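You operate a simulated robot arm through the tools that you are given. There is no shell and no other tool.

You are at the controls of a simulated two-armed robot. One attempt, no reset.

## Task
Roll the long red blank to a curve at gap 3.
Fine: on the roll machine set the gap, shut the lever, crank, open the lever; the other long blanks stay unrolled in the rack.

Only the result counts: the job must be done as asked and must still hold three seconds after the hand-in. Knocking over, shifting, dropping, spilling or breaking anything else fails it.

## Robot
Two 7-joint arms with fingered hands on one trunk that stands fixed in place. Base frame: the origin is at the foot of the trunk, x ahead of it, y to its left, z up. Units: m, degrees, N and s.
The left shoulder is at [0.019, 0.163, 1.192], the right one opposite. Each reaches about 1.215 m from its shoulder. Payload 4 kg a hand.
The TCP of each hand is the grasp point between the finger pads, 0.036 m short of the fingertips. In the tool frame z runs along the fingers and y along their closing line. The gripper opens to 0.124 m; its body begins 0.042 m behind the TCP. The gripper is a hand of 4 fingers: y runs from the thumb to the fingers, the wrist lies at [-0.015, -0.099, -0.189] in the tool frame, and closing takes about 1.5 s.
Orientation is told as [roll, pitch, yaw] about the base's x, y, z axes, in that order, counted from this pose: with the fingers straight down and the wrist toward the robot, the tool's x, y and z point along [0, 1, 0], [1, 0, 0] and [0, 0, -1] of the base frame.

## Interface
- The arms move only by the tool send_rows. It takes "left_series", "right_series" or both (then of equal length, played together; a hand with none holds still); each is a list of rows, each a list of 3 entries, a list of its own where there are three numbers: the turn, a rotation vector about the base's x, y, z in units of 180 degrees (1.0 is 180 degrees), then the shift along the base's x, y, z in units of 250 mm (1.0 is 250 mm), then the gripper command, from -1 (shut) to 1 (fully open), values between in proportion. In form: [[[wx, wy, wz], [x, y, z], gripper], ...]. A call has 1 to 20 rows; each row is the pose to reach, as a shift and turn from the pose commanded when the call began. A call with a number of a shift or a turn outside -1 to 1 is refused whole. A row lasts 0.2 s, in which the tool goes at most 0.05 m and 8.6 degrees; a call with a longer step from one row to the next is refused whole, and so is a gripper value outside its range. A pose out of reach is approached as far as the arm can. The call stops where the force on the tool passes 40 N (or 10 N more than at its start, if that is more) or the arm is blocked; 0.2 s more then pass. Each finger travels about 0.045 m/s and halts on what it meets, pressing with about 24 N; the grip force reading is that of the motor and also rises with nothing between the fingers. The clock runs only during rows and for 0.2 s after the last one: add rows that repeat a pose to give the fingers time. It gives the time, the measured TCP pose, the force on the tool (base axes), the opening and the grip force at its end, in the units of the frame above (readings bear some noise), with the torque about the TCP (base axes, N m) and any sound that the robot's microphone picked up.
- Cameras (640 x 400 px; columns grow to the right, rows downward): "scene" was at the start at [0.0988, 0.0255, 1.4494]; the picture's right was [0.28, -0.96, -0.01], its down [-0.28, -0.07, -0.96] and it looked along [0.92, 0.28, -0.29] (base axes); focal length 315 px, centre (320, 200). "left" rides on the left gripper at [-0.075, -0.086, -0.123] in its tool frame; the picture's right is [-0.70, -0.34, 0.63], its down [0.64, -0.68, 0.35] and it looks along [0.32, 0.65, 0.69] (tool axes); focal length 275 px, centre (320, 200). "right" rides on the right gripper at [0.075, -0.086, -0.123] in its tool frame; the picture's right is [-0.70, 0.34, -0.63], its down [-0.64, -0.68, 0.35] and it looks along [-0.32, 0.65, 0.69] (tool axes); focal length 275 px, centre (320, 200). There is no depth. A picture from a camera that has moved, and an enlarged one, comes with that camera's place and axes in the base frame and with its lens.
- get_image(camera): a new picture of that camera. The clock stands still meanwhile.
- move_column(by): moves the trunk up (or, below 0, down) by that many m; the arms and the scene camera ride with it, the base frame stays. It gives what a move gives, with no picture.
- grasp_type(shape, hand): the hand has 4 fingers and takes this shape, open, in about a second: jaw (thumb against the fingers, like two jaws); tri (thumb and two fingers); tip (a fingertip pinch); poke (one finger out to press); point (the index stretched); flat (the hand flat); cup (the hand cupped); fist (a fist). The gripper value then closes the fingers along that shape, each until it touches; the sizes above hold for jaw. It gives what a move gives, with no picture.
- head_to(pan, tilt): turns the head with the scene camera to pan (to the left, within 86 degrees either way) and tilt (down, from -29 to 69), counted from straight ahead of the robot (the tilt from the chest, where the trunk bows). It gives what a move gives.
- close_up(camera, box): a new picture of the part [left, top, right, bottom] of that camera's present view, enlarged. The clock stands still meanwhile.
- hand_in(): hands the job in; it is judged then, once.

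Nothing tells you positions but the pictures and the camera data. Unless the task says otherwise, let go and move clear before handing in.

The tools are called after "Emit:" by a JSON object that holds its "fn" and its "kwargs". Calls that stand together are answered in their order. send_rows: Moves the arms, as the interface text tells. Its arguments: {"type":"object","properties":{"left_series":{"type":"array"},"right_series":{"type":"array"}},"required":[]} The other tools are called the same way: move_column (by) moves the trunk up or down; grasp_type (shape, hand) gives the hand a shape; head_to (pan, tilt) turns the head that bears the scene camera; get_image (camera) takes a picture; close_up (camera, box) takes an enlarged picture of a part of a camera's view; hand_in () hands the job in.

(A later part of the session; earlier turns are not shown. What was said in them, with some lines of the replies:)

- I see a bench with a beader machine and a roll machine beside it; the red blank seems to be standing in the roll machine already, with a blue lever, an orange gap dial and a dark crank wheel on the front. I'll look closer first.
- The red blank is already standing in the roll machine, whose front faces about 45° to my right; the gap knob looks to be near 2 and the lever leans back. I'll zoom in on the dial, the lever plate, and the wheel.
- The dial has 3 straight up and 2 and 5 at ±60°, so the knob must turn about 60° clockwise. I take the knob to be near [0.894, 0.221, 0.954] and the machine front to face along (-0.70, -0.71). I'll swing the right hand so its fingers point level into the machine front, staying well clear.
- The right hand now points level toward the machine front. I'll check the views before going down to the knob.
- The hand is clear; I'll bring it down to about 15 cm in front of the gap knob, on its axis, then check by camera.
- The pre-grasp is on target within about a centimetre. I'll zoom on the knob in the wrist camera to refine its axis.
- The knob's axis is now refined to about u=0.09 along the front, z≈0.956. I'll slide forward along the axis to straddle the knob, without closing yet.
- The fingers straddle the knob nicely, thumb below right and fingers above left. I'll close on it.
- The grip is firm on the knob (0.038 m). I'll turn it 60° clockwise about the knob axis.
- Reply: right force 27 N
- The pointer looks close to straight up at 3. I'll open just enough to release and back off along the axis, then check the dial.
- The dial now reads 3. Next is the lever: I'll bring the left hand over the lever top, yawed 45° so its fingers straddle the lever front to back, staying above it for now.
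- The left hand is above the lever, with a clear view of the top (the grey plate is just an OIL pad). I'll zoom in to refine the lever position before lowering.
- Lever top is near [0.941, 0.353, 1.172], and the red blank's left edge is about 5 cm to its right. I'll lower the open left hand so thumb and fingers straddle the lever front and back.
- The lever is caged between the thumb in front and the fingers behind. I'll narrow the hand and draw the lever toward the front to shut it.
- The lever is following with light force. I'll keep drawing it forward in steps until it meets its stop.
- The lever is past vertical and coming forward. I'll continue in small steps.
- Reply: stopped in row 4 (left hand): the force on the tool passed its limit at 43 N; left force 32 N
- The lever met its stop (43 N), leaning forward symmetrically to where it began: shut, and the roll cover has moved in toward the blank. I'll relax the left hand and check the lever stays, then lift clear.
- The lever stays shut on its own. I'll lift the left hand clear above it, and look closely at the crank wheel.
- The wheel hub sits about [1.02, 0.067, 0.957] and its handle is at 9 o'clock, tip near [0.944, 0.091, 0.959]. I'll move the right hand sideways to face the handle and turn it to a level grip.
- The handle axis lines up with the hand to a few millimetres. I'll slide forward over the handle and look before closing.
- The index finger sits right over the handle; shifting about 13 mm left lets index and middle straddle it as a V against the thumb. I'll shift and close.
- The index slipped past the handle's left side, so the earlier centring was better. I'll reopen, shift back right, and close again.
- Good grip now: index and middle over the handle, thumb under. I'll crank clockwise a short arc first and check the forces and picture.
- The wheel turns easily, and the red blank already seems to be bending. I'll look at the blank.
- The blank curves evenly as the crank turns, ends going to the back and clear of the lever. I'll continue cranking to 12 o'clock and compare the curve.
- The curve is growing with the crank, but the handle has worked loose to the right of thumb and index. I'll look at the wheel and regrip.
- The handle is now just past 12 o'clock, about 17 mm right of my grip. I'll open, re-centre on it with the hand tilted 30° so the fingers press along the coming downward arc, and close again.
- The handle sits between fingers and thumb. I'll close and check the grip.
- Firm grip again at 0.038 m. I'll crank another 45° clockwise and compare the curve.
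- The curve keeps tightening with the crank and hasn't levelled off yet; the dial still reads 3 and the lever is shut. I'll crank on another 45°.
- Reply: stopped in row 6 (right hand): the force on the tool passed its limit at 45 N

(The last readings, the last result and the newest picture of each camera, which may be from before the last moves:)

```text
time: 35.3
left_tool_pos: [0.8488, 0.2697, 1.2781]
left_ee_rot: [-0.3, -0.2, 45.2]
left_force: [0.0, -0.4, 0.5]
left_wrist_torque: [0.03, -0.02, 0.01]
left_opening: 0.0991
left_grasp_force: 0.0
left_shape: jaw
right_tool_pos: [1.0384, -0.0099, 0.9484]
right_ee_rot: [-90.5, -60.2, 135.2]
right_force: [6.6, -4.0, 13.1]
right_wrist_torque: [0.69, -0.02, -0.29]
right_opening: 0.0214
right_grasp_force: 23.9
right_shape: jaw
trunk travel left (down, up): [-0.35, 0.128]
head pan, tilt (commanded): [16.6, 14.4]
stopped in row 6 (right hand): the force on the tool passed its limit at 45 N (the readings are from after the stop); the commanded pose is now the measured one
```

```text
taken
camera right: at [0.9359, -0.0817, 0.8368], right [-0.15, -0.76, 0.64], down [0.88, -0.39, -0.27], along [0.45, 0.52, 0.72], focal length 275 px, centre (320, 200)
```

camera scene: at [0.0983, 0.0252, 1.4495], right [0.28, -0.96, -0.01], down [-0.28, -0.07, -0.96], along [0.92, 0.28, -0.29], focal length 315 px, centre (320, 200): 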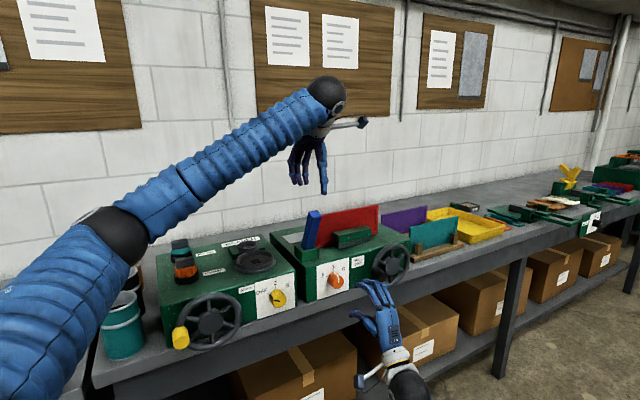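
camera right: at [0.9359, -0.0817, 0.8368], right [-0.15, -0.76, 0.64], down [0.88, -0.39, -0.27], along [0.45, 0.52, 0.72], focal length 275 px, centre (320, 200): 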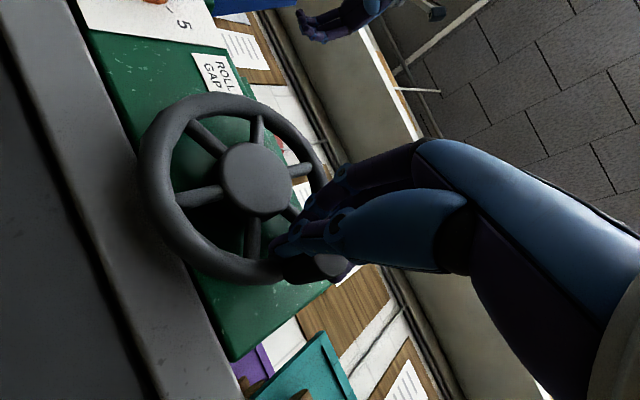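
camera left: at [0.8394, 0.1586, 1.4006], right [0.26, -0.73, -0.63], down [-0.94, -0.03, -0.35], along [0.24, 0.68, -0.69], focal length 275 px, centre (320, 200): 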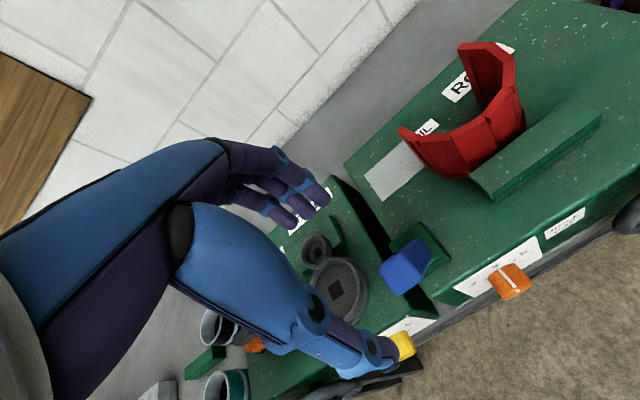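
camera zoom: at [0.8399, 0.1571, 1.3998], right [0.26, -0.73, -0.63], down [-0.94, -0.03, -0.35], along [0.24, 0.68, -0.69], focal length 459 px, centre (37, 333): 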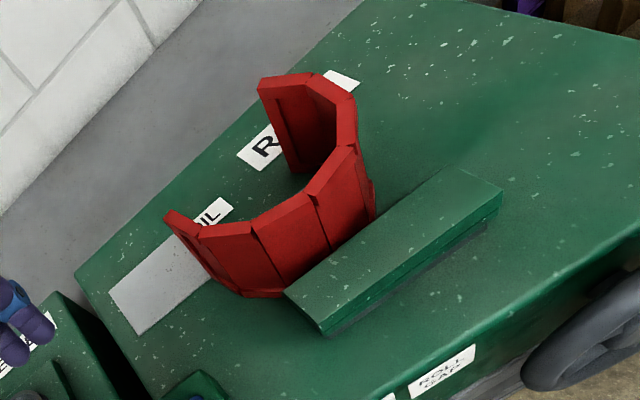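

The push stopped at 45 N with the handle about 3 o'clock; the curve grew only slightly this time. I'll check the handle and the blank closely to see whether this is the machine's end or just the grip.

Emit:
{"fn": "close_up", "kwargs": {"camera": "scene", "box": [360, 220, 440, 295]}}

Emit:
{"fn": "close_up", "kwargs": {"camera": "right", "box": [120, 80, 400, 320]}}

Emit:
{"fn": "close_up", "kwargs": {"camera": "scene", "box": [305, 180, 385, 240]}}

```text
5.33 times, centred on (400, 258) of scene
camera zoom: at [0.0982, 0.0255, 1.4492], right [0.28, -0.96, -0.01], down [-0.28, -0.07, -0.96], along [0.92, 0.28, -0.29], focal length 1681 px, centre (-107, -107)
```

zoom: 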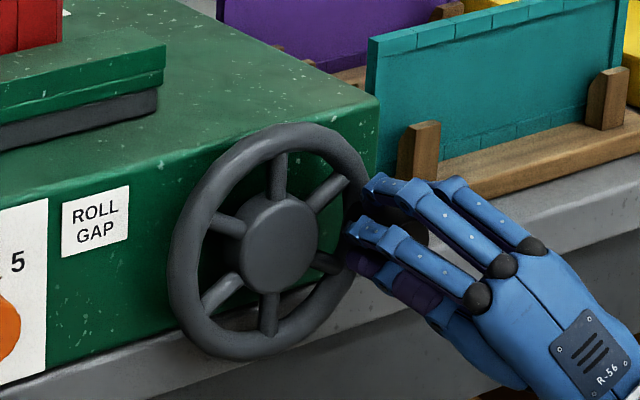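

```text
1.67 times, centred on (260, 200) of right
camera zoom: at [0.9359, -0.0817, 0.8368], right [-0.15, -0.76, 0.64], down [0.88, -0.39, -0.27], along [0.45, 0.52, 0.72], focal length 459 px, centre (420, 200)
```

zoom: 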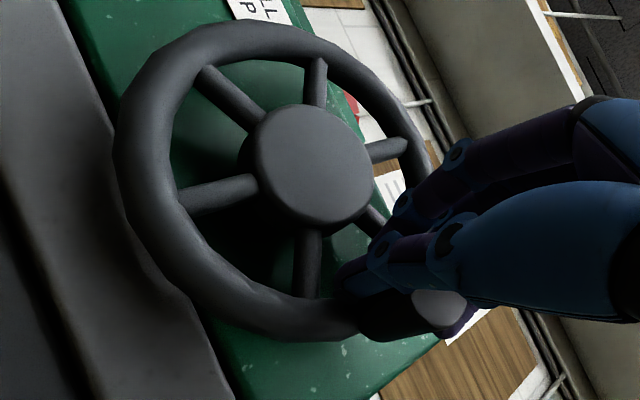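

```text
6.67 times, centred on (345, 210) of scene
camera zoom: at [0.0982, 0.0255, 1.4492], right [0.28, -0.96, -0.01], down [-0.28, -0.07, -0.96], along [0.92, 0.28, -0.29], focal length 2102 px, centre (153, 133)
```

zoom: 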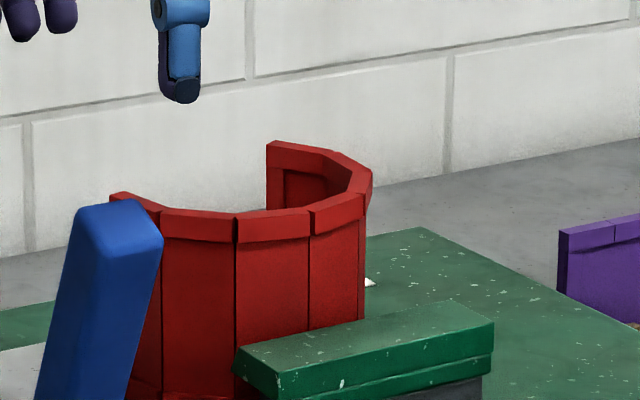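

The handle slipped outside the thumb-index pinch at about 3 o'clock, while the blank is now curved well past a half circle. I'll open, back off, level the hand and take a clear look at the handle and blank.

Emit:
{"fn": "send_rows", "kwargs": {"right_series": [[[0, 0, 0], [0, 0, 0], -0.5], [[0, 0, 0], [0, 0, 0], 0], [[0, 0, 0], [0, 0, 0], 0.1], [[0, 0, 0], [-0.06, -0.061, 0], 0.1], [[0, 0, 0], [-0.13, -0.132, 0], 0.1], [[0.0292, 0.0297, 0], [-0.2, -0.203, 0], 0.1], [[0.0584, 0.0594, 0], [-0.21, -0.214, 0.02], 0.1], [[0.0876, 0.0891, 0], [-0.21, -0.214, 0.03], 0.1], [[0.1168, 0.1188, 0], [-0.21, -0.214, 0.04], 0.1]]}}

Emit:
{"fn": "close_up", "kwargs": {"camera": "scene", "box": [280, 170, 440, 290]}}

Emit:
{"fn": "close_up", "kwargs": {"camera": "left", "box": [340, 0, 640, 240]}}

Emit:
{"fn": "get_image", "kwargs": {"camera": "right"}}

```text
time: 37.3
left_tool_pos: [0.8493, 0.2708, 1.2772]
left_ee_rot: [-0.3, -0.2, 45.2]
left_force: [-0.7, -0.3, -1.0]
left_wrist_torque: [-0.01, -0.02, 0.0]
left_opening: 0.0989
left_grasp_force: 0.0
left_shape: jaw
right_tool_pos: [0.9862, -0.0628, 0.9562]
right_ee_rot: [39.2, -89.7, 5.4]
right_force: [-0.4, 0.8, -0.7]
right_wrist_torque: [0.02, -0.01, 0.01]
right_opening: 0.068
right_grasp_force: 0.0
right_shape: jaw
trunk travel left (down, up): [-0.35, 0.128]
head pan, tilt (commanded): [16.6, 14.4]
```

```text
3.33 times, centred on (360, 230) of scene
camera zoom: at [0.0989, 0.0256, 1.4494], right [0.28, -0.96, -0.01], down [-0.28, -0.07, -0.96], along [0.92, 0.28, -0.29], focal length 1051 px, centre (187, 100)
```

zoom: 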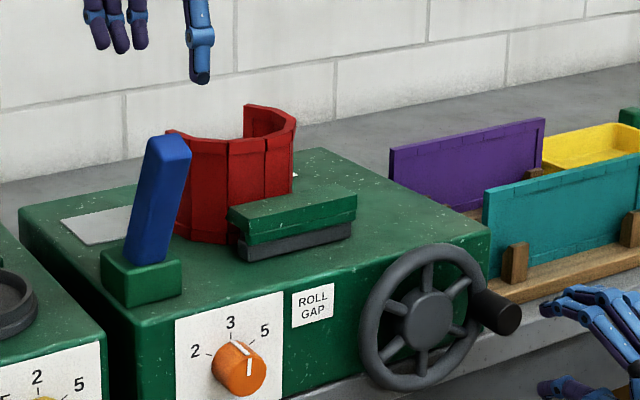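

```text
1.67 times, centred on (490, 120) of left
camera zoom: at [0.8406, 0.1575, 1.3996], right [0.26, -0.73, -0.63], down [-0.94, -0.03, -0.35], along [0.24, 0.68, -0.69], focal length 459 px, centre (37, 333)
```

zoom: 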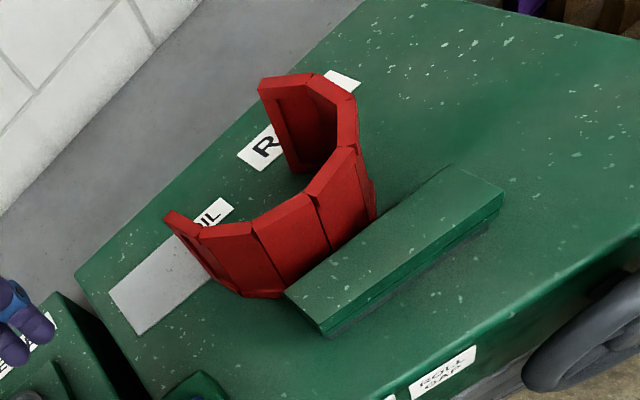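

```text
taken
camera right: at [0.8453, -0.0971, 0.8721], right [0.04, -0.94, 0.34], down [0.7, -0.21, -0.69], along [0.72, 0.26, 0.65], focal length 275 px, centre (320, 200)
```

right: 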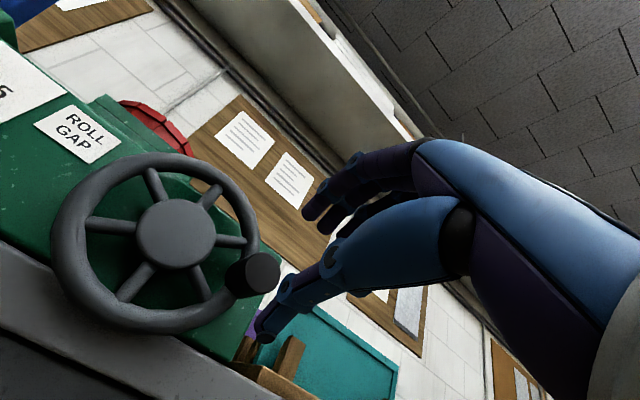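

Now it's clear: the handle has gone from exactly 9 o'clock to exactly 3 o'clock, and pressing on took 45 N, which suggests a hard stop at half a turn. I'll regrip and press a little further to be sure the crank is at its end.

Emit:
{"fn": "send_rows", "kwargs": {"right_series": [[[0, 0, 0], [0.07, 0.071, 0.012], 0.1], [[0, 0, 0], [0.14, 0.142, 0.012], 0.1], [[0, 0, 0], [0.202, 0.205, 0.012], 0.1], [[0, 0, 0], [0.202, 0.205, 0.012], -0.2], [[0, 0, 0], [0.202, 0.205, 0.012], -0.5], [[0, 0, 0], [0.202, 0.205, 0.012], -0.8], [[0, 0, 0], [0.202, 0.205, 0.012], -1], [[0, 0, 0], [0.202, 0.205, 0.012], -1]]}}

Emit:
{"fn": "close_up", "kwargs": {"camera": "scene", "box": [360, 220, 440, 295]}}

Emit:
{"fn": "get_image", "kwargs": {"camera": "right"}}

```text
time: 39.1
left_tool_pos: [0.8495, 0.2704, 1.2777]
left_ee_rot: [-0.3, -0.2, 45.1]
left_force: [-0.2, -0.1, 0.2]
left_wrist_torque: [0.0, 0.02, 0.0]
left_opening: 0.0992
left_grasp_force: 0.0
left_shape: jaw
right_tool_pos: [1.0366, -0.0129, 0.9593]
right_ee_rot: [14.5, -89.8, 30.5]
right_force: [-5.2, -0.4, -6.0]
right_wrist_torque: [0.13, -0.28, 0.08]
right_opening: 0.0402
right_grasp_force: 24.1
right_shape: jaw
trunk travel left (down, up): [-0.35, 0.128]
head pan, tilt (commanded): [16.6, 14.4]
```

```text
5.33 times, centred on (400, 258) of scene
camera zoom: at [0.0992, 0.0254, 1.4493], right [0.28, -0.96, -0.01], down [-0.28, -0.07, -0.96], along [0.92, 0.28, -0.29], focal length 1681 px, centre (-107, -107)
```

zoom: 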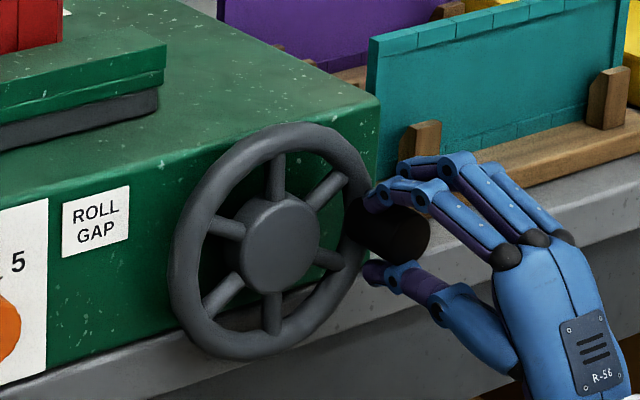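

```text
taken
camera right: at [0.897, -0.0463, 0.874], right [0.04, -0.94, 0.34], down [0.7, -0.22, -0.68], along [0.72, 0.27, 0.65], focal length 275 px, centre (320, 200)
```

right: 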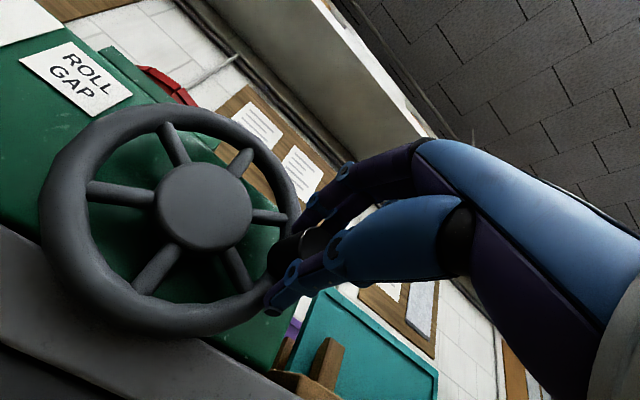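

Emit:
{"fn": "send_rows", "kwargs": {"right_series": [[[0, 0, 0], [-0.0004, 0.0004, -0.018], -1], [[0, 0, 0], [-0.0017, 0.0017, -0.036], -1], [[0, 0, 0], [-0.0038, 0.0037, -0.0538], -1], [[0, 0, 0], [-0.0067, 0.0066, -0.0714], -1], [[0, 0, 0], [-0.0104, 0.0103, -0.0886], -1], [[0, 0, 0], [-0.015, 0.0147, -0.1056], -1]]}}

Emit:
{"fn": "close_up", "kwargs": {"camera": "scene", "box": [280, 170, 440, 290]}}

Emit:
{"fn": "close_up", "kwargs": {"camera": "left", "box": [340, 0, 640, 240]}}

Emit:
{"fn": "get_image", "kwargs": {"camera": "right"}}

```text
time: 40.4
left_tool_pos: [0.8488, 0.2692, 1.2775]
left_ee_rot: [-0.3, -0.2, 45.3]
left_force: [-0.6, 0.0, -0.3]
left_wrist_torque: [0.0, 0.03, 0.0]
left_opening: 0.099
left_grasp_force: 0.0
left_shape: jaw
right_tool_pos: [1.0322, -0.0124, 0.9447]
right_ee_rot: [-171.5, -89.4, -143.8]
right_force: [1.8, -7.9, 20.8]
right_wrist_torque: [0.74, -0.41, -0.26]
right_opening: 0.031
right_grasp_force: 24.0
right_shape: jaw
trunk travel left (down, up): [-0.35, 0.128]
head pan, tilt (commanded): [16.6, 14.4]
stopped in row 6 (right hand): the force on the tool passed its limit at 42 N (the readings are from after the stop); the commanded pose is now the measured one
```

```text
3.33 times, centred on (360, 230) of scene
camera zoom: at [0.0975, 0.0252, 1.4493], right [0.28, -0.96, -0.01], down [-0.28, -0.07, -0.96], along [0.92, 0.28, -0.29], focal length 1051 px, centre (187, 100)
```

zoom: 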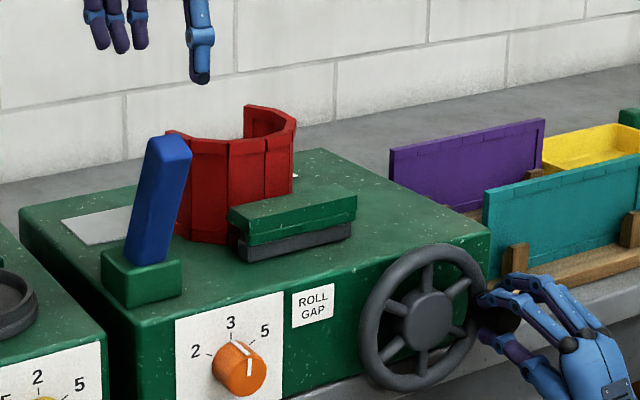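

```text
1.67 times, centred on (490, 120) of left
camera zoom: at [0.8392, 0.1572, 1.4003], right [0.26, -0.73, -0.63], down [-0.94, -0.03, -0.35], along [0.24, 0.68, -0.69], focal length 459 px, centre (37, 333)
```

zoom: 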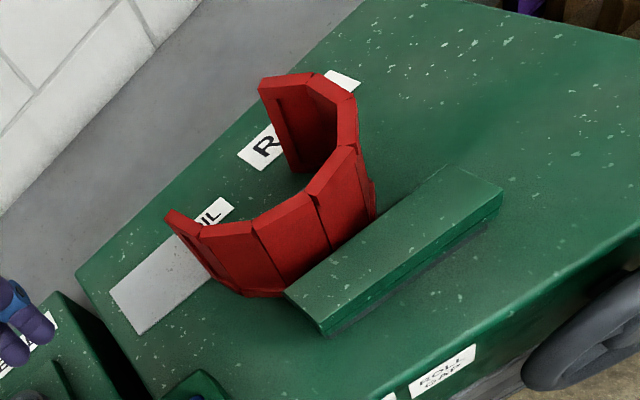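

```text
taken
camera right: at [0.8939, -0.0454, 0.8587], right [0.04, -0.94, 0.33], down [0.7, -0.21, -0.68], along [0.71, 0.26, 0.66], focal length 275 px, centre (320, 200)
```

right: 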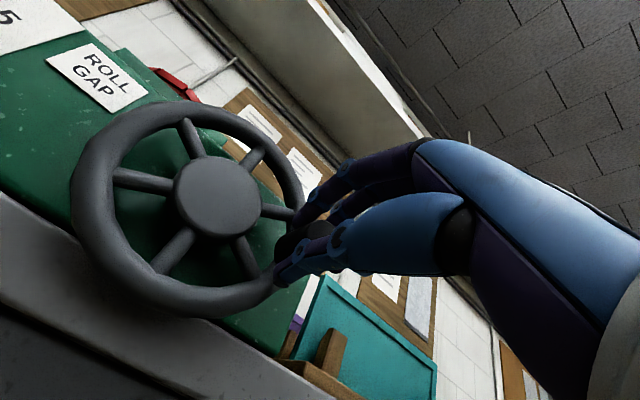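

The crank holds at its hard stop and the curve is unchanged, so the rolling is complete. I'll release the handle and back the right hand straight out.

Emit:
{"fn": "send_rows", "kwargs": {"right_series": [[[0, 0, 0], [0, 0, 0.02], -0.5], [[0, 0, 0], [0, 0, 0.03], 0], [[0, 0, 0], [0, 0, 0.03], 0.1], [[0, 0, 0], [0, 0, 0.03], 0.1], [[0, 0, 0], [-0.07, -0.071, 0.03], 0.1], [[0, 0, 0], [-0.14, -0.142, 0.03], 0.1], [[0, 0, 0], [-0.23, -0.234, 0.03], 0.1], [[0, 0, 0], [-0.33, -0.335, 0.03], 0.1], [[0, 0, 0], [-0.43, -0.436, 0.03], 0.1]]}}

Emit:
{"fn": "get_image", "kwargs": {"camera": "scene"}}

Emit:
{"fn": "get_image", "kwargs": {"camera": "left"}}

Emit:
{"fn": "get_image", "kwargs": {"camera": "right"}}

```text
time: 42.4
left_tool_pos: [0.849, 0.2708, 1.2787]
left_ee_rot: [-0.3, -0.4, 45.2]
left_force: [-1.0, 0.0, -0.4]
left_wrist_torque: [-0.02, 0.01, 0.03]
left_opening: 0.0991
left_grasp_force: 0.1
left_shape: jaw
right_tool_pos: [0.9242, -0.1175, 0.9484]
right_ee_rot: [-179.9, -89.9, -135.4]
right_force: [-0.1, 0.8, 0.2]
right_wrist_torque: [-0.02, 0.04, 0.01]
right_opening: 0.068
right_grasp_force: 0.0
right_shape: jaw
trunk travel left (down, up): [-0.35, 0.128]
head pan, tilt (commanded): [16.6, 14.4]
```

```text
taken
camera scene: at [0.0984, 0.0249, 1.4494], right [0.29, -0.96, -0.01], down [-0.28, -0.07, -0.96], along [0.92, 0.28, -0.29], focal length 315 px, centre (320, 200)
```

scene: 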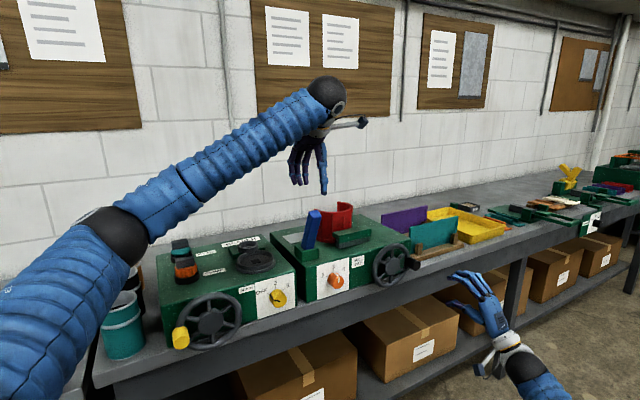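

```text
taken
camera left: at [0.8399, 0.1576, 1.4002], right [0.26, -0.73, -0.63], down [-0.94, -0.03, -0.35], along [0.24, 0.68, -0.69], focal length 275 px, centre (320, 200)
```

left: 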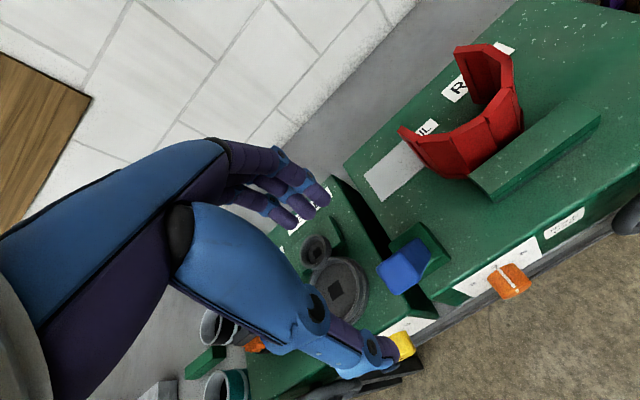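

```text
taken
camera right: at [0.7842, -0.1507, 0.8635], right [0.04, -0.94, 0.34], down [0.7, -0.21, -0.68], along [0.71, 0.26, 0.65], focal length 275 px, centre (320, 200)
```

right: 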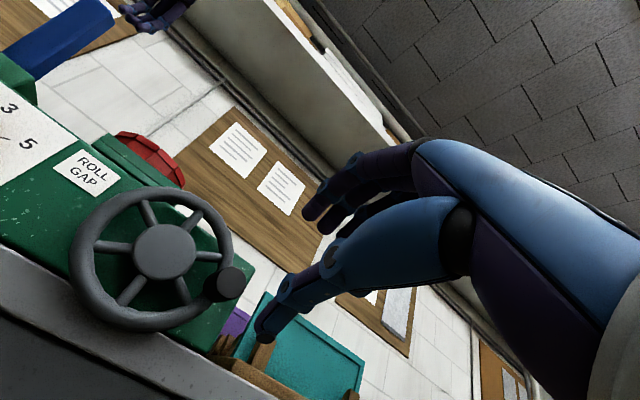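

Right hand is clear. Now I'll lower the left hand, wide open, over the shut lever again to open it.

Emit:
{"fn": "send_rows", "kwargs": {"left_series": [[[0, 0, 0], [0.025, 0.026, 0], 1], [[0, 0, 0], [0.025, 0.026, -0.12], 1], [[0, 0, 0], [0.025, 0.026, -0.24], 1], [[0, 0, 0], [0.025, 0.026, -0.36], 1], [[0, 0, 0], [0.025, 0.026, -0.46], 1]]}}

Emit:
{"fn": "close_up", "kwargs": {"camera": "scene", "box": [240, 140, 400, 260]}}

Emit:
{"fn": "close_up", "kwargs": {"camera": "left", "box": [200, 100, 640, 400]}}

Emit:
{"fn": "close_up", "kwargs": {"camera": "right", "box": [0, 0, 240, 180]}}

```text
time: 43.6
left_tool_pos: [0.8543, 0.276, 1.1623]
left_ee_rot: [-0.2, -0.2, 45.3]
left_force: [-0.5, 0.3, 0.0]
left_wrist_torque: [-0.02, -0.01, 0.0]
left_opening: 0.1236
left_grasp_force: 0.1
left_shape: jaw
right_tool_pos: [0.9232, -0.1166, 0.9474]
right_ee_rot: [143.6, -89.9, -98.7]
right_force: [0.7, 0.6, -0.1]
right_wrist_torque: [0.01, 0.04, -0.02]
right_opening: 0.068
right_grasp_force: 0.0
right_shape: jaw
trunk travel left (down, up): [-0.35, 0.128]
head pan, tilt (commanded): [16.6, 14.4]
```

```text
3.33 times, centred on (320, 200) of scene
camera zoom: at [0.0993, 0.0256, 1.4493], right [0.28, -0.96, -0.01], down [-0.28, -0.07, -0.96], along [0.92, 0.28, -0.29], focal length 1051 px, centre (320, 200)
```

zoom: 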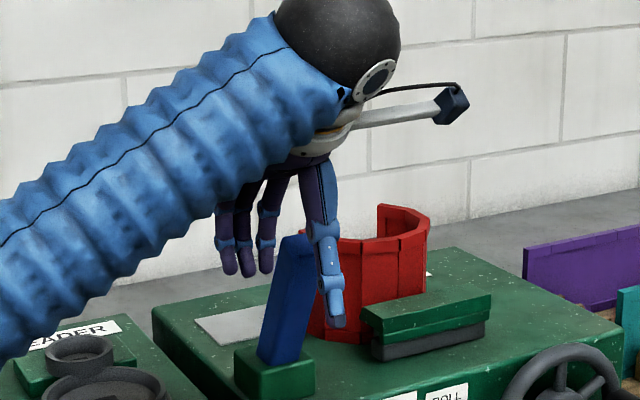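

```text
1.33 times, centred on (420, 250) of left
camera zoom: at [0.8461, 0.1637, 1.2841], right [0.26, -0.73, -0.63], down [-0.94, -0.03, -0.35], along [0.24, 0.68, -0.69], focal length 367 px, centre (187, 133)
```

zoom: 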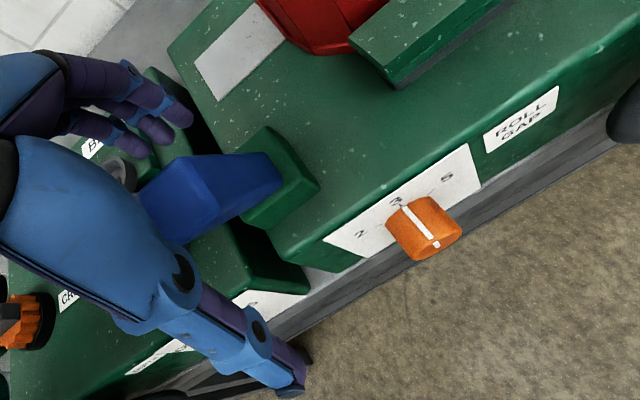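

```text
2.22 times, centred on (120, 90) of right
camera zoom: at [0.7849, -0.1509, 0.8624], right [0.04, -0.94, 0.34], down [0.7, -0.21, -0.68], along [0.71, 0.26, 0.65], focal length 612 px, centre (764, 444)
```

zoom: 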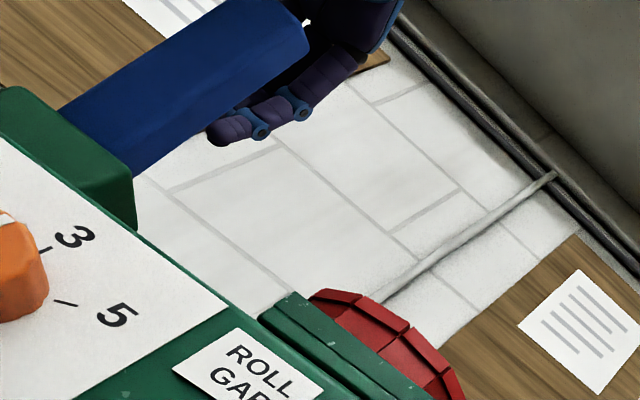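

The lever is caged again, thumb in front and aligned with it. I'll narrow the hand a little and push the lever back to its open stop.

Emit:
{"fn": "send_rows", "kwargs": {"left_series": [[[0, 0, 0], [0, 0, 0], 0.6], [[0, 0, 0], [0, 0, 0], 0.3], [[0, 0, 0], [0.035, 0.0355, 0], 0.3], [[0, 0, 0], [0.07, 0.071, 0], 0.3], [[0, 0, 0], [0.105, 0.1065, 0], 0.3], [[0, 0, 0], [0.14, 0.142, 0], 0.3], [[0, 0, 0], [0.175, 0.178, 0], 0.3], [[0, 0, 0], [0.21, 0.2135, 0], 0.3]]}}

Emit:
{"fn": "close_up", "kwargs": {"camera": "scene", "box": [240, 140, 400, 260]}}

Emit:
{"fn": "close_up", "kwargs": {"camera": "left", "box": [200, 100, 640, 400]}}

Emit:
{"fn": "close_up", "kwargs": {"camera": "right", "box": [0, 0, 240, 180]}}

```text
time: 45.4
left_tool_pos: [0.9046, 0.3296, 1.164]
left_ee_rot: [-0.3, -0.4, 45.2]
left_force: [1.8, -4.9, 16.2]
left_wrist_torque: [-0.16, 0.17, 0.03]
left_opening: 0.0814
left_grasp_force: 0.1
left_shape: jaw
right_tool_pos: [0.9238, -0.1187, 0.9484]
right_ee_rot: [172.4, -90.0, -127.6]
right_force: [-0.5, -0.7, 1.0]
right_wrist_torque: [0.03, -0.01, 0.0]
right_opening: 0.0678
right_grasp_force: 0.2
right_shape: jaw
trunk travel left (down, up): [-0.35, 0.128]
head pan, tilt (commanded): [16.6, 14.4]
```

```text
3.33 times, centred on (320, 200) of scene
camera zoom: at [0.098, 0.0244, 1.4496], right [0.28, -0.96, -0.01], down [-0.28, -0.07, -0.96], along [0.92, 0.28, -0.28], focal length 1051 px, centre (320, 200)
```

zoom: 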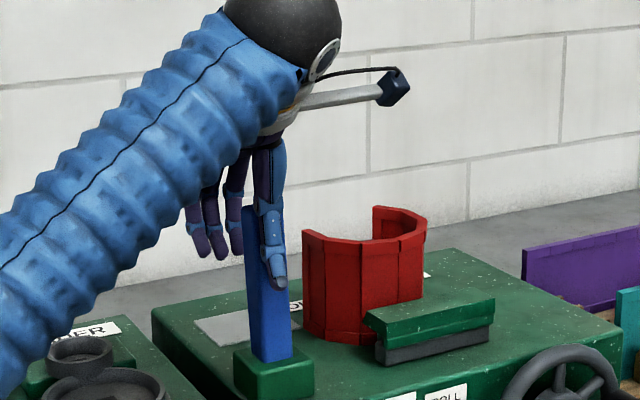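

```text
1.33 times, centred on (420, 250) of left
camera zoom: at [0.8954, 0.2167, 1.2865], right [0.26, -0.73, -0.63], down [-0.93, -0.03, -0.35], along [0.24, 0.68, -0.69], focal length 367 px, centre (187, 133)
```

zoom: 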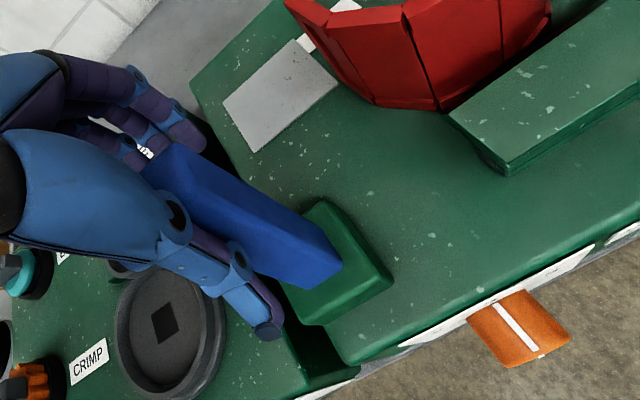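

```text
2.22 times, centred on (120, 90) of right
camera zoom: at [0.7842, -0.1518, 0.8633], right [0.04, -0.94, 0.34], down [0.7, -0.21, -0.68], along [0.71, 0.26, 0.65], focal length 612 px, centre (764, 444)
```

zoom: 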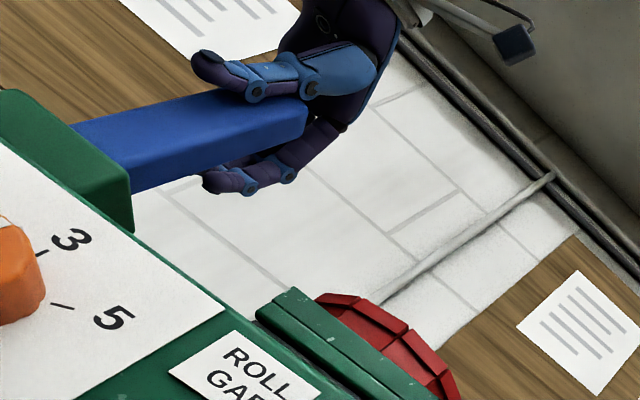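

The lever follows, though its top is touching the palm near vertical (16 N upward). I'll ease up a centimetre and continue pushing back.

Emit:
{"fn": "send_rows", "kwargs": {"left_series": [[[0, 0, 0], [0, 0, 0.04], 0.3], [[0, 0, 0], [0.035, 0.0355, 0.04], 0.3], [[0, 0, 0], [0.07, 0.071, 0.04], 0.3], [[0, 0, 0], [0.105, 0.1065, 0.03], 0.3], [[0, 0, 0], [0.14, 0.142, 0.02], 0.3]]}}

Emit:
{"fn": "close_up", "kwargs": {"camera": "scene", "box": [240, 140, 400, 260]}}

Emit:
{"fn": "close_up", "kwargs": {"camera": "left", "box": [200, 100, 640, 400]}}

Emit:
{"fn": "close_up", "kwargs": {"camera": "right", "box": [0, 0, 240, 180]}}

```text
time: 46.6
left_tool_pos: [0.942, 0.3642, 1.1692]
left_ee_rot: [-0.3, -0.3, 45.1]
left_force: [-5.9, -5.4, 1.2]
left_wrist_torque: [-0.06, 0.08, -0.05]
left_opening: 0.0824
left_grasp_force: 0.0
left_shape: jaw
right_tool_pos: [0.9223, -0.1187, 0.9488]
right_ee_rot: [170.1, -89.9, -125.5]
right_force: [-0.2, -0.6, 0.1]
right_wrist_torque: [0.03, -0.02, 0.0]
right_opening: 0.0679
right_grasp_force: 0.1
right_shape: jaw
trunk travel left (down, up): [-0.35, 0.128]
head pan, tilt (commanded): [16.6, 14.4]
```

```text
3.33 times, centred on (320, 200) of scene
camera zoom: at [0.0979, 0.0243, 1.4495], right [0.28, -0.96, -0.01], down [-0.28, -0.07, -0.96], along [0.92, 0.28, -0.29], focal length 1051 px, centre (320, 200)
```

zoom: 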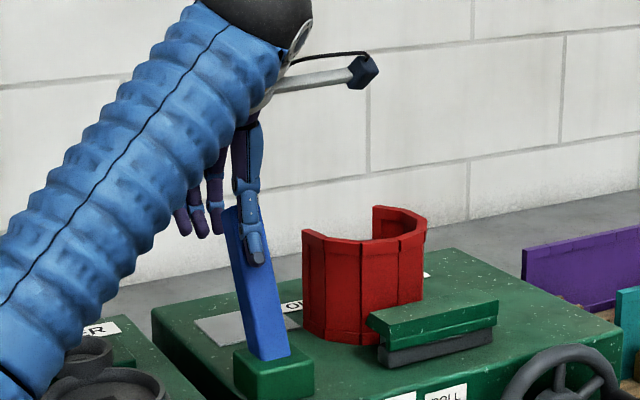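

```text
1.33 times, centred on (420, 250) of left
camera zoom: at [0.9334, 0.2506, 1.2914], right [0.26, -0.73, -0.63], down [-0.94, -0.03, -0.35], along [0.24, 0.68, -0.69], focal length 367 px, centre (187, 133)
```

zoom: 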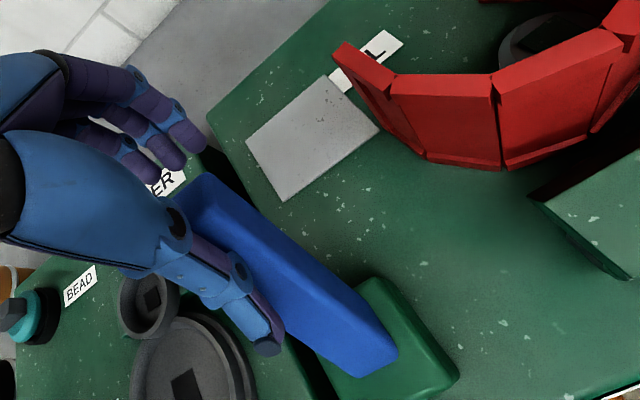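

```text
2.22 times, centred on (120, 90) of right
camera zoom: at [0.7841, -0.1519, 0.8632], right [0.04, -0.94, 0.34], down [0.7, -0.21, -0.68], along [0.71, 0.26, 0.65], focal length 612 px, centre (764, 444)
```

zoom: 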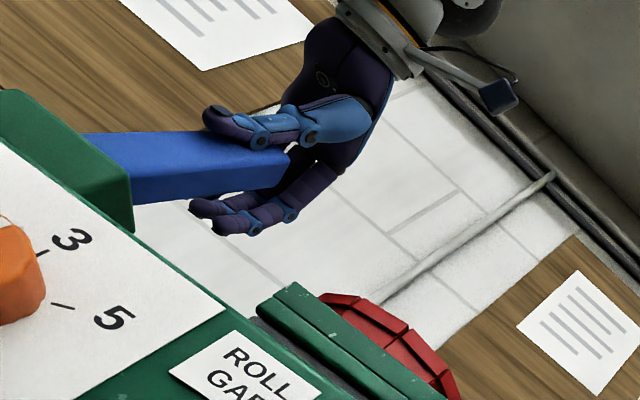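

The lever is back about where it began, leaning away. I'll press slightly more to make sure it sits at its open stop.

Emit:
{"fn": "send_rows", "kwargs": {"left_series": [[[0, 0, 0], [0.028, 0.0285, 0], 0.3], [[0, 0, 0], [0.056, 0.057, 0], 0.3], [[0, 0, 0], [0.084, 0.0855, 0], 0.3], [[0, 0, 0], [0.112, 0.114, 0], 0.3]]}}

Emit:
{"fn": "close_up", "kwargs": {"camera": "scene", "box": [240, 140, 400, 260]}}

Emit:
{"fn": "close_up", "kwargs": {"camera": "left", "box": [200, 100, 640, 400]}}

```text
time: 47.3
left_tool_pos: [0.9537, 0.3741, 1.169]
left_ee_rot: [-0.3, -0.1, 44.9]
left_force: [-28.6, -22.9, -0.6]
left_wrist_torque: [0.01, -0.09, -0.21]
left_opening: 0.0843
left_grasp_force: 0.1
left_shape: jaw
right_tool_pos: [0.9219, -0.1189, 0.9504]
right_ee_rot: [-171.9, -89.8, -143.2]
right_force: [0.6, -0.5, 0.4]
right_wrist_torque: [0.0, -0.01, -0.01]
right_opening: 0.068
right_grasp_force: 0.1
right_shape: jaw
trunk travel left (down, up): [-0.35, 0.128]
head pan, tilt (commanded): [16.6, 14.4]
stopped in row 3 (left hand): the force on the tool passed its limit at 43 N (the readings are from after the stop); the commanded pose is now the measured one
```

```text
3.33 times, centred on (320, 200) of scene
camera zoom: at [0.096, 0.0232, 1.4497], right [0.28, -0.96, -0.01], down [-0.28, -0.07, -0.96], along [0.92, 0.28, -0.28], focal length 1051 px, centre (320, 200)
```

zoom: 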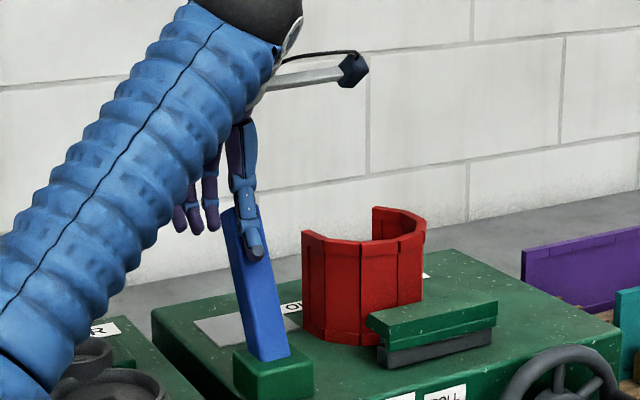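

```text
1.33 times, centred on (420, 250) of left
camera zoom: at [0.9456, 0.2613, 1.2914], right [0.25, -0.73, -0.63], down [-0.94, -0.02, -0.35], along [0.24, 0.68, -0.69], focal length 367 px, centre (187, 133)
```

zoom: 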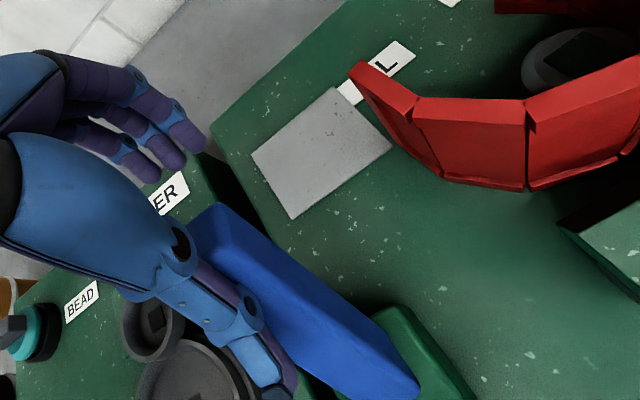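

The lever is at its open stop. I'll open the left hand, ease off, lift straight up and draw back.

Emit:
{"fn": "send_rows", "kwargs": {"left_series": [[[0, 0, 0], [-0.02, -0.0203, 0], 0.5], [[0, 0, 0], [-0.03, -0.0305, 0], 0.8], [[0, 0, 0], [-0.03, -0.0305, 0], 1], [[0, 0, 0], [-0.03, -0.0305, 0], 1], [[0, 0, 0], [-0.03, -0.0305, 0.1], 1], [[0, 0, 0], [-0.03, -0.0305, 0.22], 1], [[0, 0, 0], [-0.03, -0.0305, 0.36], 1], [[0, 0, 0], [-0.03, -0.0305, 0.52], 1], [[0, 0, 0], [-0.03, -0.0305, 0.68], 1], [[0, 0, 0], [-0.12, -0.06, 0.8], 1], [[0, 0, 0], [-0.28, -0.06, 0.88], 1], [[0, 0, 0], [-0.46, -0.06, 0.92], 1], [[0, 0, 0], [-0.64, -0.06, 0.95], 1]]}}

Emit:
{"fn": "get_image", "kwargs": {"camera": "scene"}}

Emit:
{"fn": "get_image", "kwargs": {"camera": "left"}}

Emit:
{"fn": "close_up", "kwargs": {"camera": "scene", "box": [260, 180, 420, 300]}}

```text
time: 50.1
left_tool_pos: [0.7976, 0.3605, 1.4011]
left_ee_rot: [-0.1, -0.2, 45.0]
left_force: [-0.4, 0.8, 0.8]
left_wrist_torque: [0.0, -0.03, 0.02]
left_opening: 0.1239
left_grasp_force: 0.1
left_shape: jaw
right_tool_pos: [0.9248, -0.1195, 0.9481]
right_ee_rot: [160.8, -89.8, -115.9]
right_force: [0.9, 0.3, -0.9]
right_wrist_torque: [0.0, 0.01, 0.02]
right_opening: 0.068
right_grasp_force: 0.0
right_shape: jaw
trunk travel left (down, up): [-0.35, 0.128]
head pan, tilt (commanded): [16.6, 14.4]
```

```text
taken
camera scene: at [0.0981, 0.0234, 1.4495], right [0.28, -0.96, -0.01], down [-0.28, -0.07, -0.96], along [0.92, 0.28, -0.28], focal length 315 px, centre (320, 200)
```

scene: 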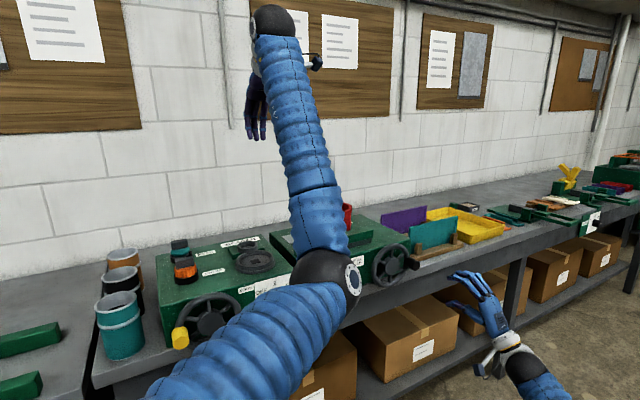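

```text
taken
camera left: at [0.7893, 0.2474, 1.5236], right [0.26, -0.73, -0.63], down [-0.94, -0.03, -0.35], along [0.24, 0.68, -0.69], focal length 275 px, centre (320, 200)
```

left: 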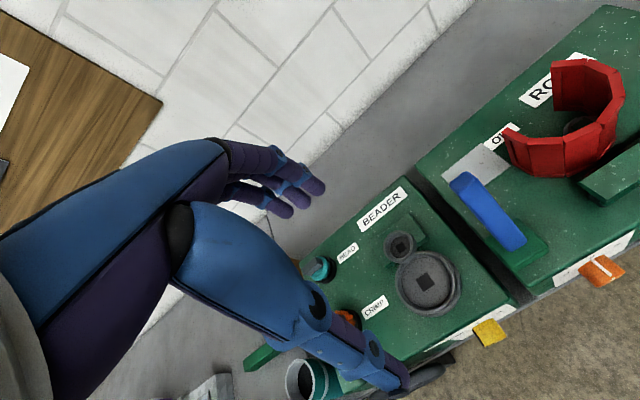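

```text
3.33 times, centred on (340, 240) of scene
camera zoom: at [0.0981, 0.0234, 1.4495], right [0.28, -0.96, -0.01], down [-0.28, -0.07, -0.96], along [0.92, 0.28, -0.28], focal length 1051 px, centre (253, 67)
```

zoom: 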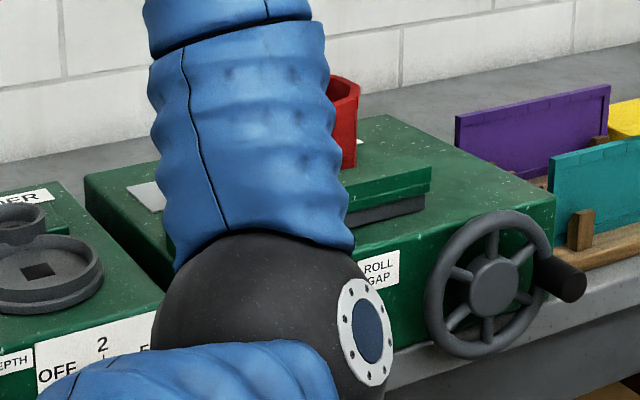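

Both hands are clear of the machine; the lever leans back and the red blank is curved. I'll bring the left arm back to its starting pose so I can see the dial and the whole machine for a final check.

Emit:
{"fn": "send_rows", "kwargs": {"left_series": [[[0, 0, -0.035], [-0.07, 0.023, 0.015], 1], [[0, 0, -0.07], [-0.14, 0.046, 0.03], 1], [[0, 0, -0.105], [-0.21, 0.069, 0.045], 1], [[0, 0, -0.14], [-0.28, 0.092, 0.06], 1], [[0, 0, -0.175], [-0.35, 0.115, 0.075], 1], [[0, 0, -0.21], [-0.42, 0.138, 0.09], 1], [[0, 0, -0.25], [-0.5, 0.16, 0.1], 1]]}}

Emit:
{"fn": "get_image", "kwargs": {"camera": "scene"}}

Emit:
{"fn": "close_up", "kwargs": {"camera": "scene", "box": [260, 180, 420, 300]}}

Emit:
{"fn": "close_up", "kwargs": {"camera": "left", "box": [320, 0, 560, 220]}}

Emit:
{"fn": "get_image", "kwargs": {"camera": "right"}}

```text
time: 51.7
left_tool_pos: [0.6788, 0.4149, 1.4318]
left_ee_rot: [-0.3, -0.1, 0.0]
left_force: [-0.2, 0.3, 0.3]
left_wrist_torque: [-0.02, -0.01, 0.0]
left_opening: 0.1238
left_grasp_force: 0.0
left_shape: jaw
left hand out of reach, approached as far as the arm can: row 7
right_tool_pos: [0.9227, -0.1167, 0.9488]
right_ee_rot: [-150.5, -89.9, -164.7]
right_force: [1.0, 0.3, -0.7]
right_wrist_torque: [0.01, -0.03, -0.01]
right_opening: 0.0679
right_grasp_force: 0.2
right_shape: jaw
trunk travel left (down, up): [-0.35, 0.128]
head pan, tilt (commanded): [16.6, 14.4]
```

```text
taken
camera scene: at [0.0981, 0.0263, 1.4495], right [0.28, -0.96, -0.01], down [-0.28, -0.07, -0.96], along [0.92, 0.28, -0.29], focal length 315 px, centre (320, 200)
```

scene: 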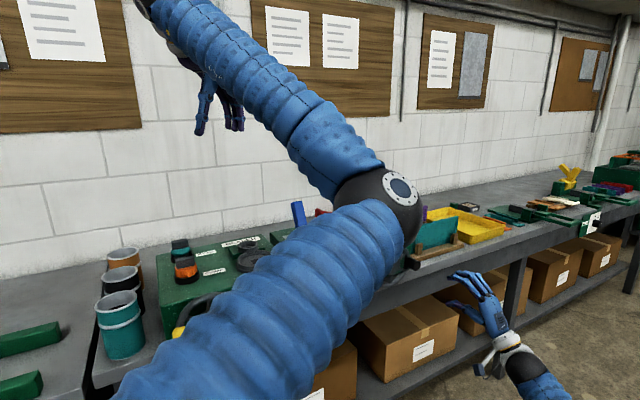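

```text
3.33 times, centred on (340, 240) of scene
camera zoom: at [0.0981, 0.0263, 1.4495], right [0.28, -0.96, -0.01], down [-0.28, -0.07, -0.96], along [0.92, 0.28, -0.29], focal length 1051 px, centre (253, 67)
```

zoom: 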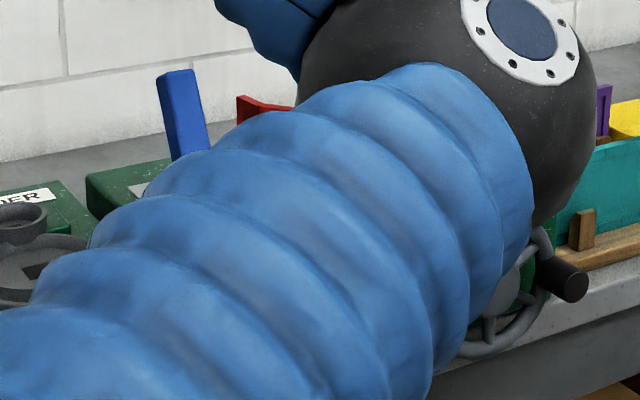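

```text
1.82 times, centred on (440, 110) of left
camera zoom: at [0.592, 0.3412, 1.5538], right [-0.34, -0.7, -0.63], down [-0.68, 0.64, -0.35], along [0.65, 0.31, -0.69], focal length 500 px, centre (102, 364)
```

zoom: 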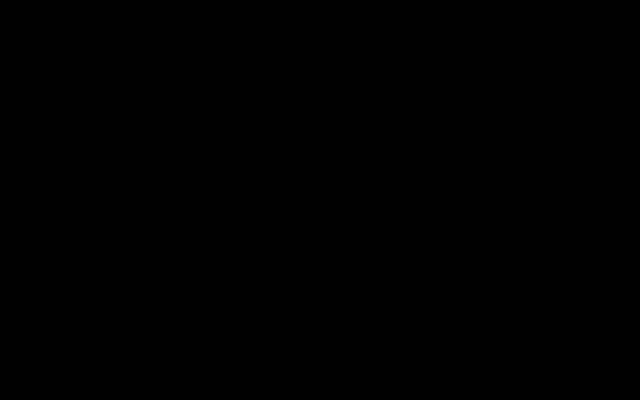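

```text
taken
camera right: at [0.7842, -0.1507, 0.8635], right [0.04, -0.94, 0.34], down [0.7, -0.21, -0.68], along [0.71, 0.26, 0.65], focal length 275 px, centre (320, 200)
```

right: 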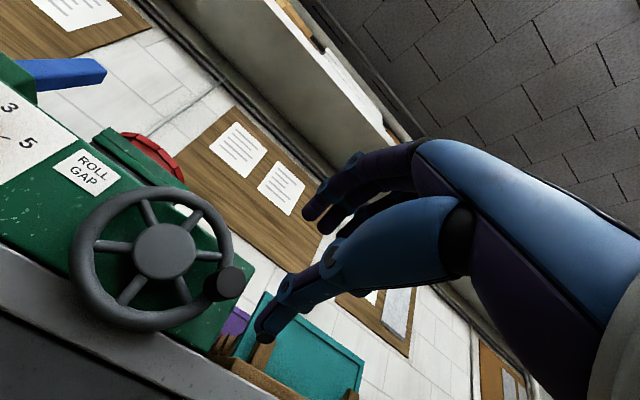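

The left arm's elbow now blocks the scene view, though nothing is touched. I'll slide the right hand a little left, staying well out in front, so its camera can check the dial, lever and blank.

Emit:
{"fn": "send_rows", "kwargs": {"right_series": [[[0, 0, 0], [-0.08, 0.078, 0.02], 0.1], [[0, 0, 0], [-0.17, 0.156, 0.04], 0.1], [[0, 0, 0], [-0.27, 0.234, 0.06], 0.1], [[0, 0, 0], [-0.37, 0.31, 0.08], 0.1], [[0, 0, 0], [-0.47, 0.38, 0.1], 0.1]]}}

Emit:
{"fn": "get_image", "kwargs": {"camera": "right"}}

Emit:
{"fn": "get_image", "kwargs": {"camera": "scene"}}

```text
time: 52.9
left_tool_pos: [0.6783, 0.4147, 1.4315]
left_ee_rot: [-0.1, -0.1, 0.2]
left_force: [0.2, -0.2, -0.3]
left_wrist_torque: [0.02, -0.01, -0.01]
left_opening: 0.124
left_grasp_force: 0.0
left_shape: jaw
right_tool_pos: [0.808, -0.0209, 0.9725]
right_ee_rot: [158.5, -89.9, -113.8]
right_force: [-0.3, 0.4, 0.1]
right_wrist_torque: [-0.03, 0.04, 0.0]
right_opening: 0.068
right_grasp_force: 0.1
right_shape: jaw
trunk travel left (down, up): [-0.35, 0.128]
head pan, tilt (commanded): [16.6, 14.4]
```

```text
taken
camera right: at [0.668, -0.0547, 0.8873], right [0.04, -0.94, 0.34], down [0.7, -0.21, -0.68], along [0.71, 0.26, 0.65], focal length 275 px, centre (320, 200)
```

right: 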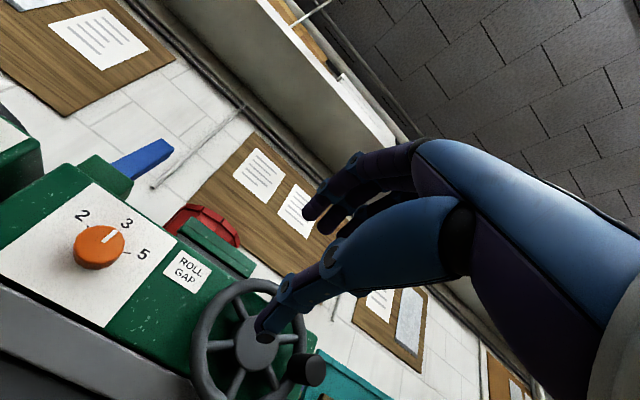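

```text
taken
camera scene: at [0.0985, 0.0254, 1.4494], right [0.28, -0.96, -0.01], down [-0.28, -0.07, -0.96], along [0.92, 0.28, -0.29], focal length 315 px, centre (320, 200)
```

scene: 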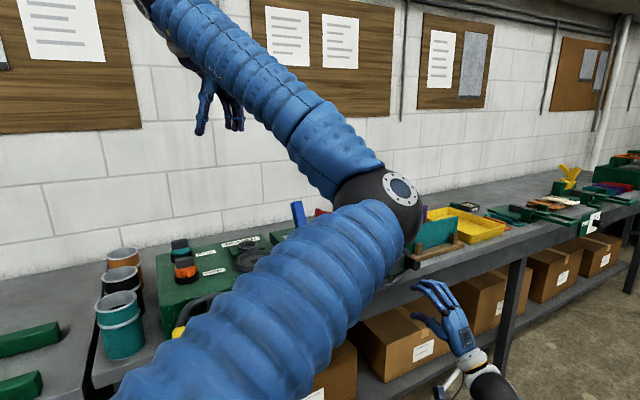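

Emit:
{"fn": "close_up", "kwargs": {"camera": "right", "box": [40, 120, 260, 290]}}

Emit:
{"fn": "close_up", "kwargs": {"camera": "scene", "box": [400, 170, 560, 270]}}

```text
2.35 times, centred on (150, 205) of right
camera zoom: at [0.668, -0.0547, 0.8873], right [0.04, -0.94, 0.34], down [0.7, -0.21, -0.68], along [0.71, 0.26, 0.65], focal length 648 px, centre (720, 188)
```

zoom: 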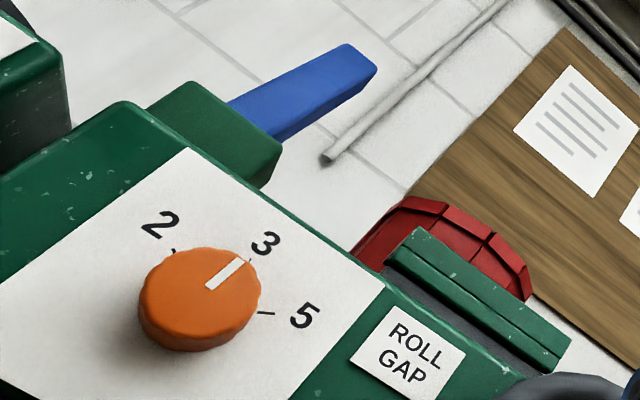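

```text
4.00 times, centred on (480, 220) of scene
camera zoom: at [0.0985, 0.0254, 1.4494], right [0.28, -0.96, -0.01], down [-0.28, -0.07, -0.96], along [0.92, 0.28, -0.29], focal length 1261 px, centre (-320, 120)
```

zoom: 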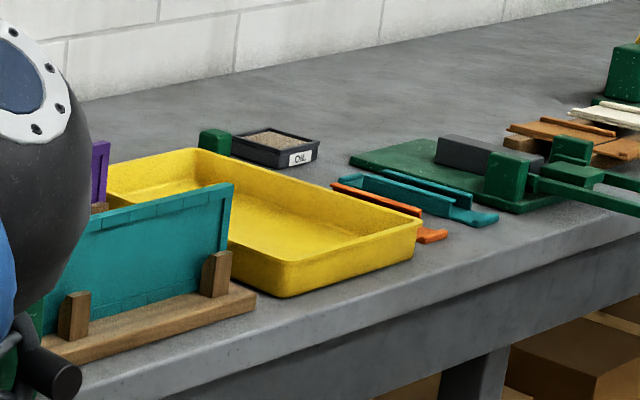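

The dial reads 3, the lever is open, and the red blank stands curved in the machine. The purple and teal blanks are still flat in their rack, and both hands are clear. I'm handing in.

Emit:
{"fn": "hand_in", "kwargs": {}}

```text
The job is handed in.
```

The long red blank is rolled to a curve at gap 3, and I've handed the job in. I haven't seen the judge's verdict.

- **Gap:** I turned the dial from 2 to 3, and it still read 3 in the last picture.
- **Crank:** With the lever shut, I turned the wheel clockwise half a turn. It then hit a hard stop: pressing again with over 40 N moved neither the wheel nor the blank.
- **Lever:** It is open, pushed all the way back to its stop.
- **Other blanks:** The purple and teal blanks are still flat in the rack. I saw nothing else moved or knocked over.

Both hands are clear of the machine. The red blank is still standing in it, and the crank handle has stayed at 3 o'clock, half a turn from where it started.
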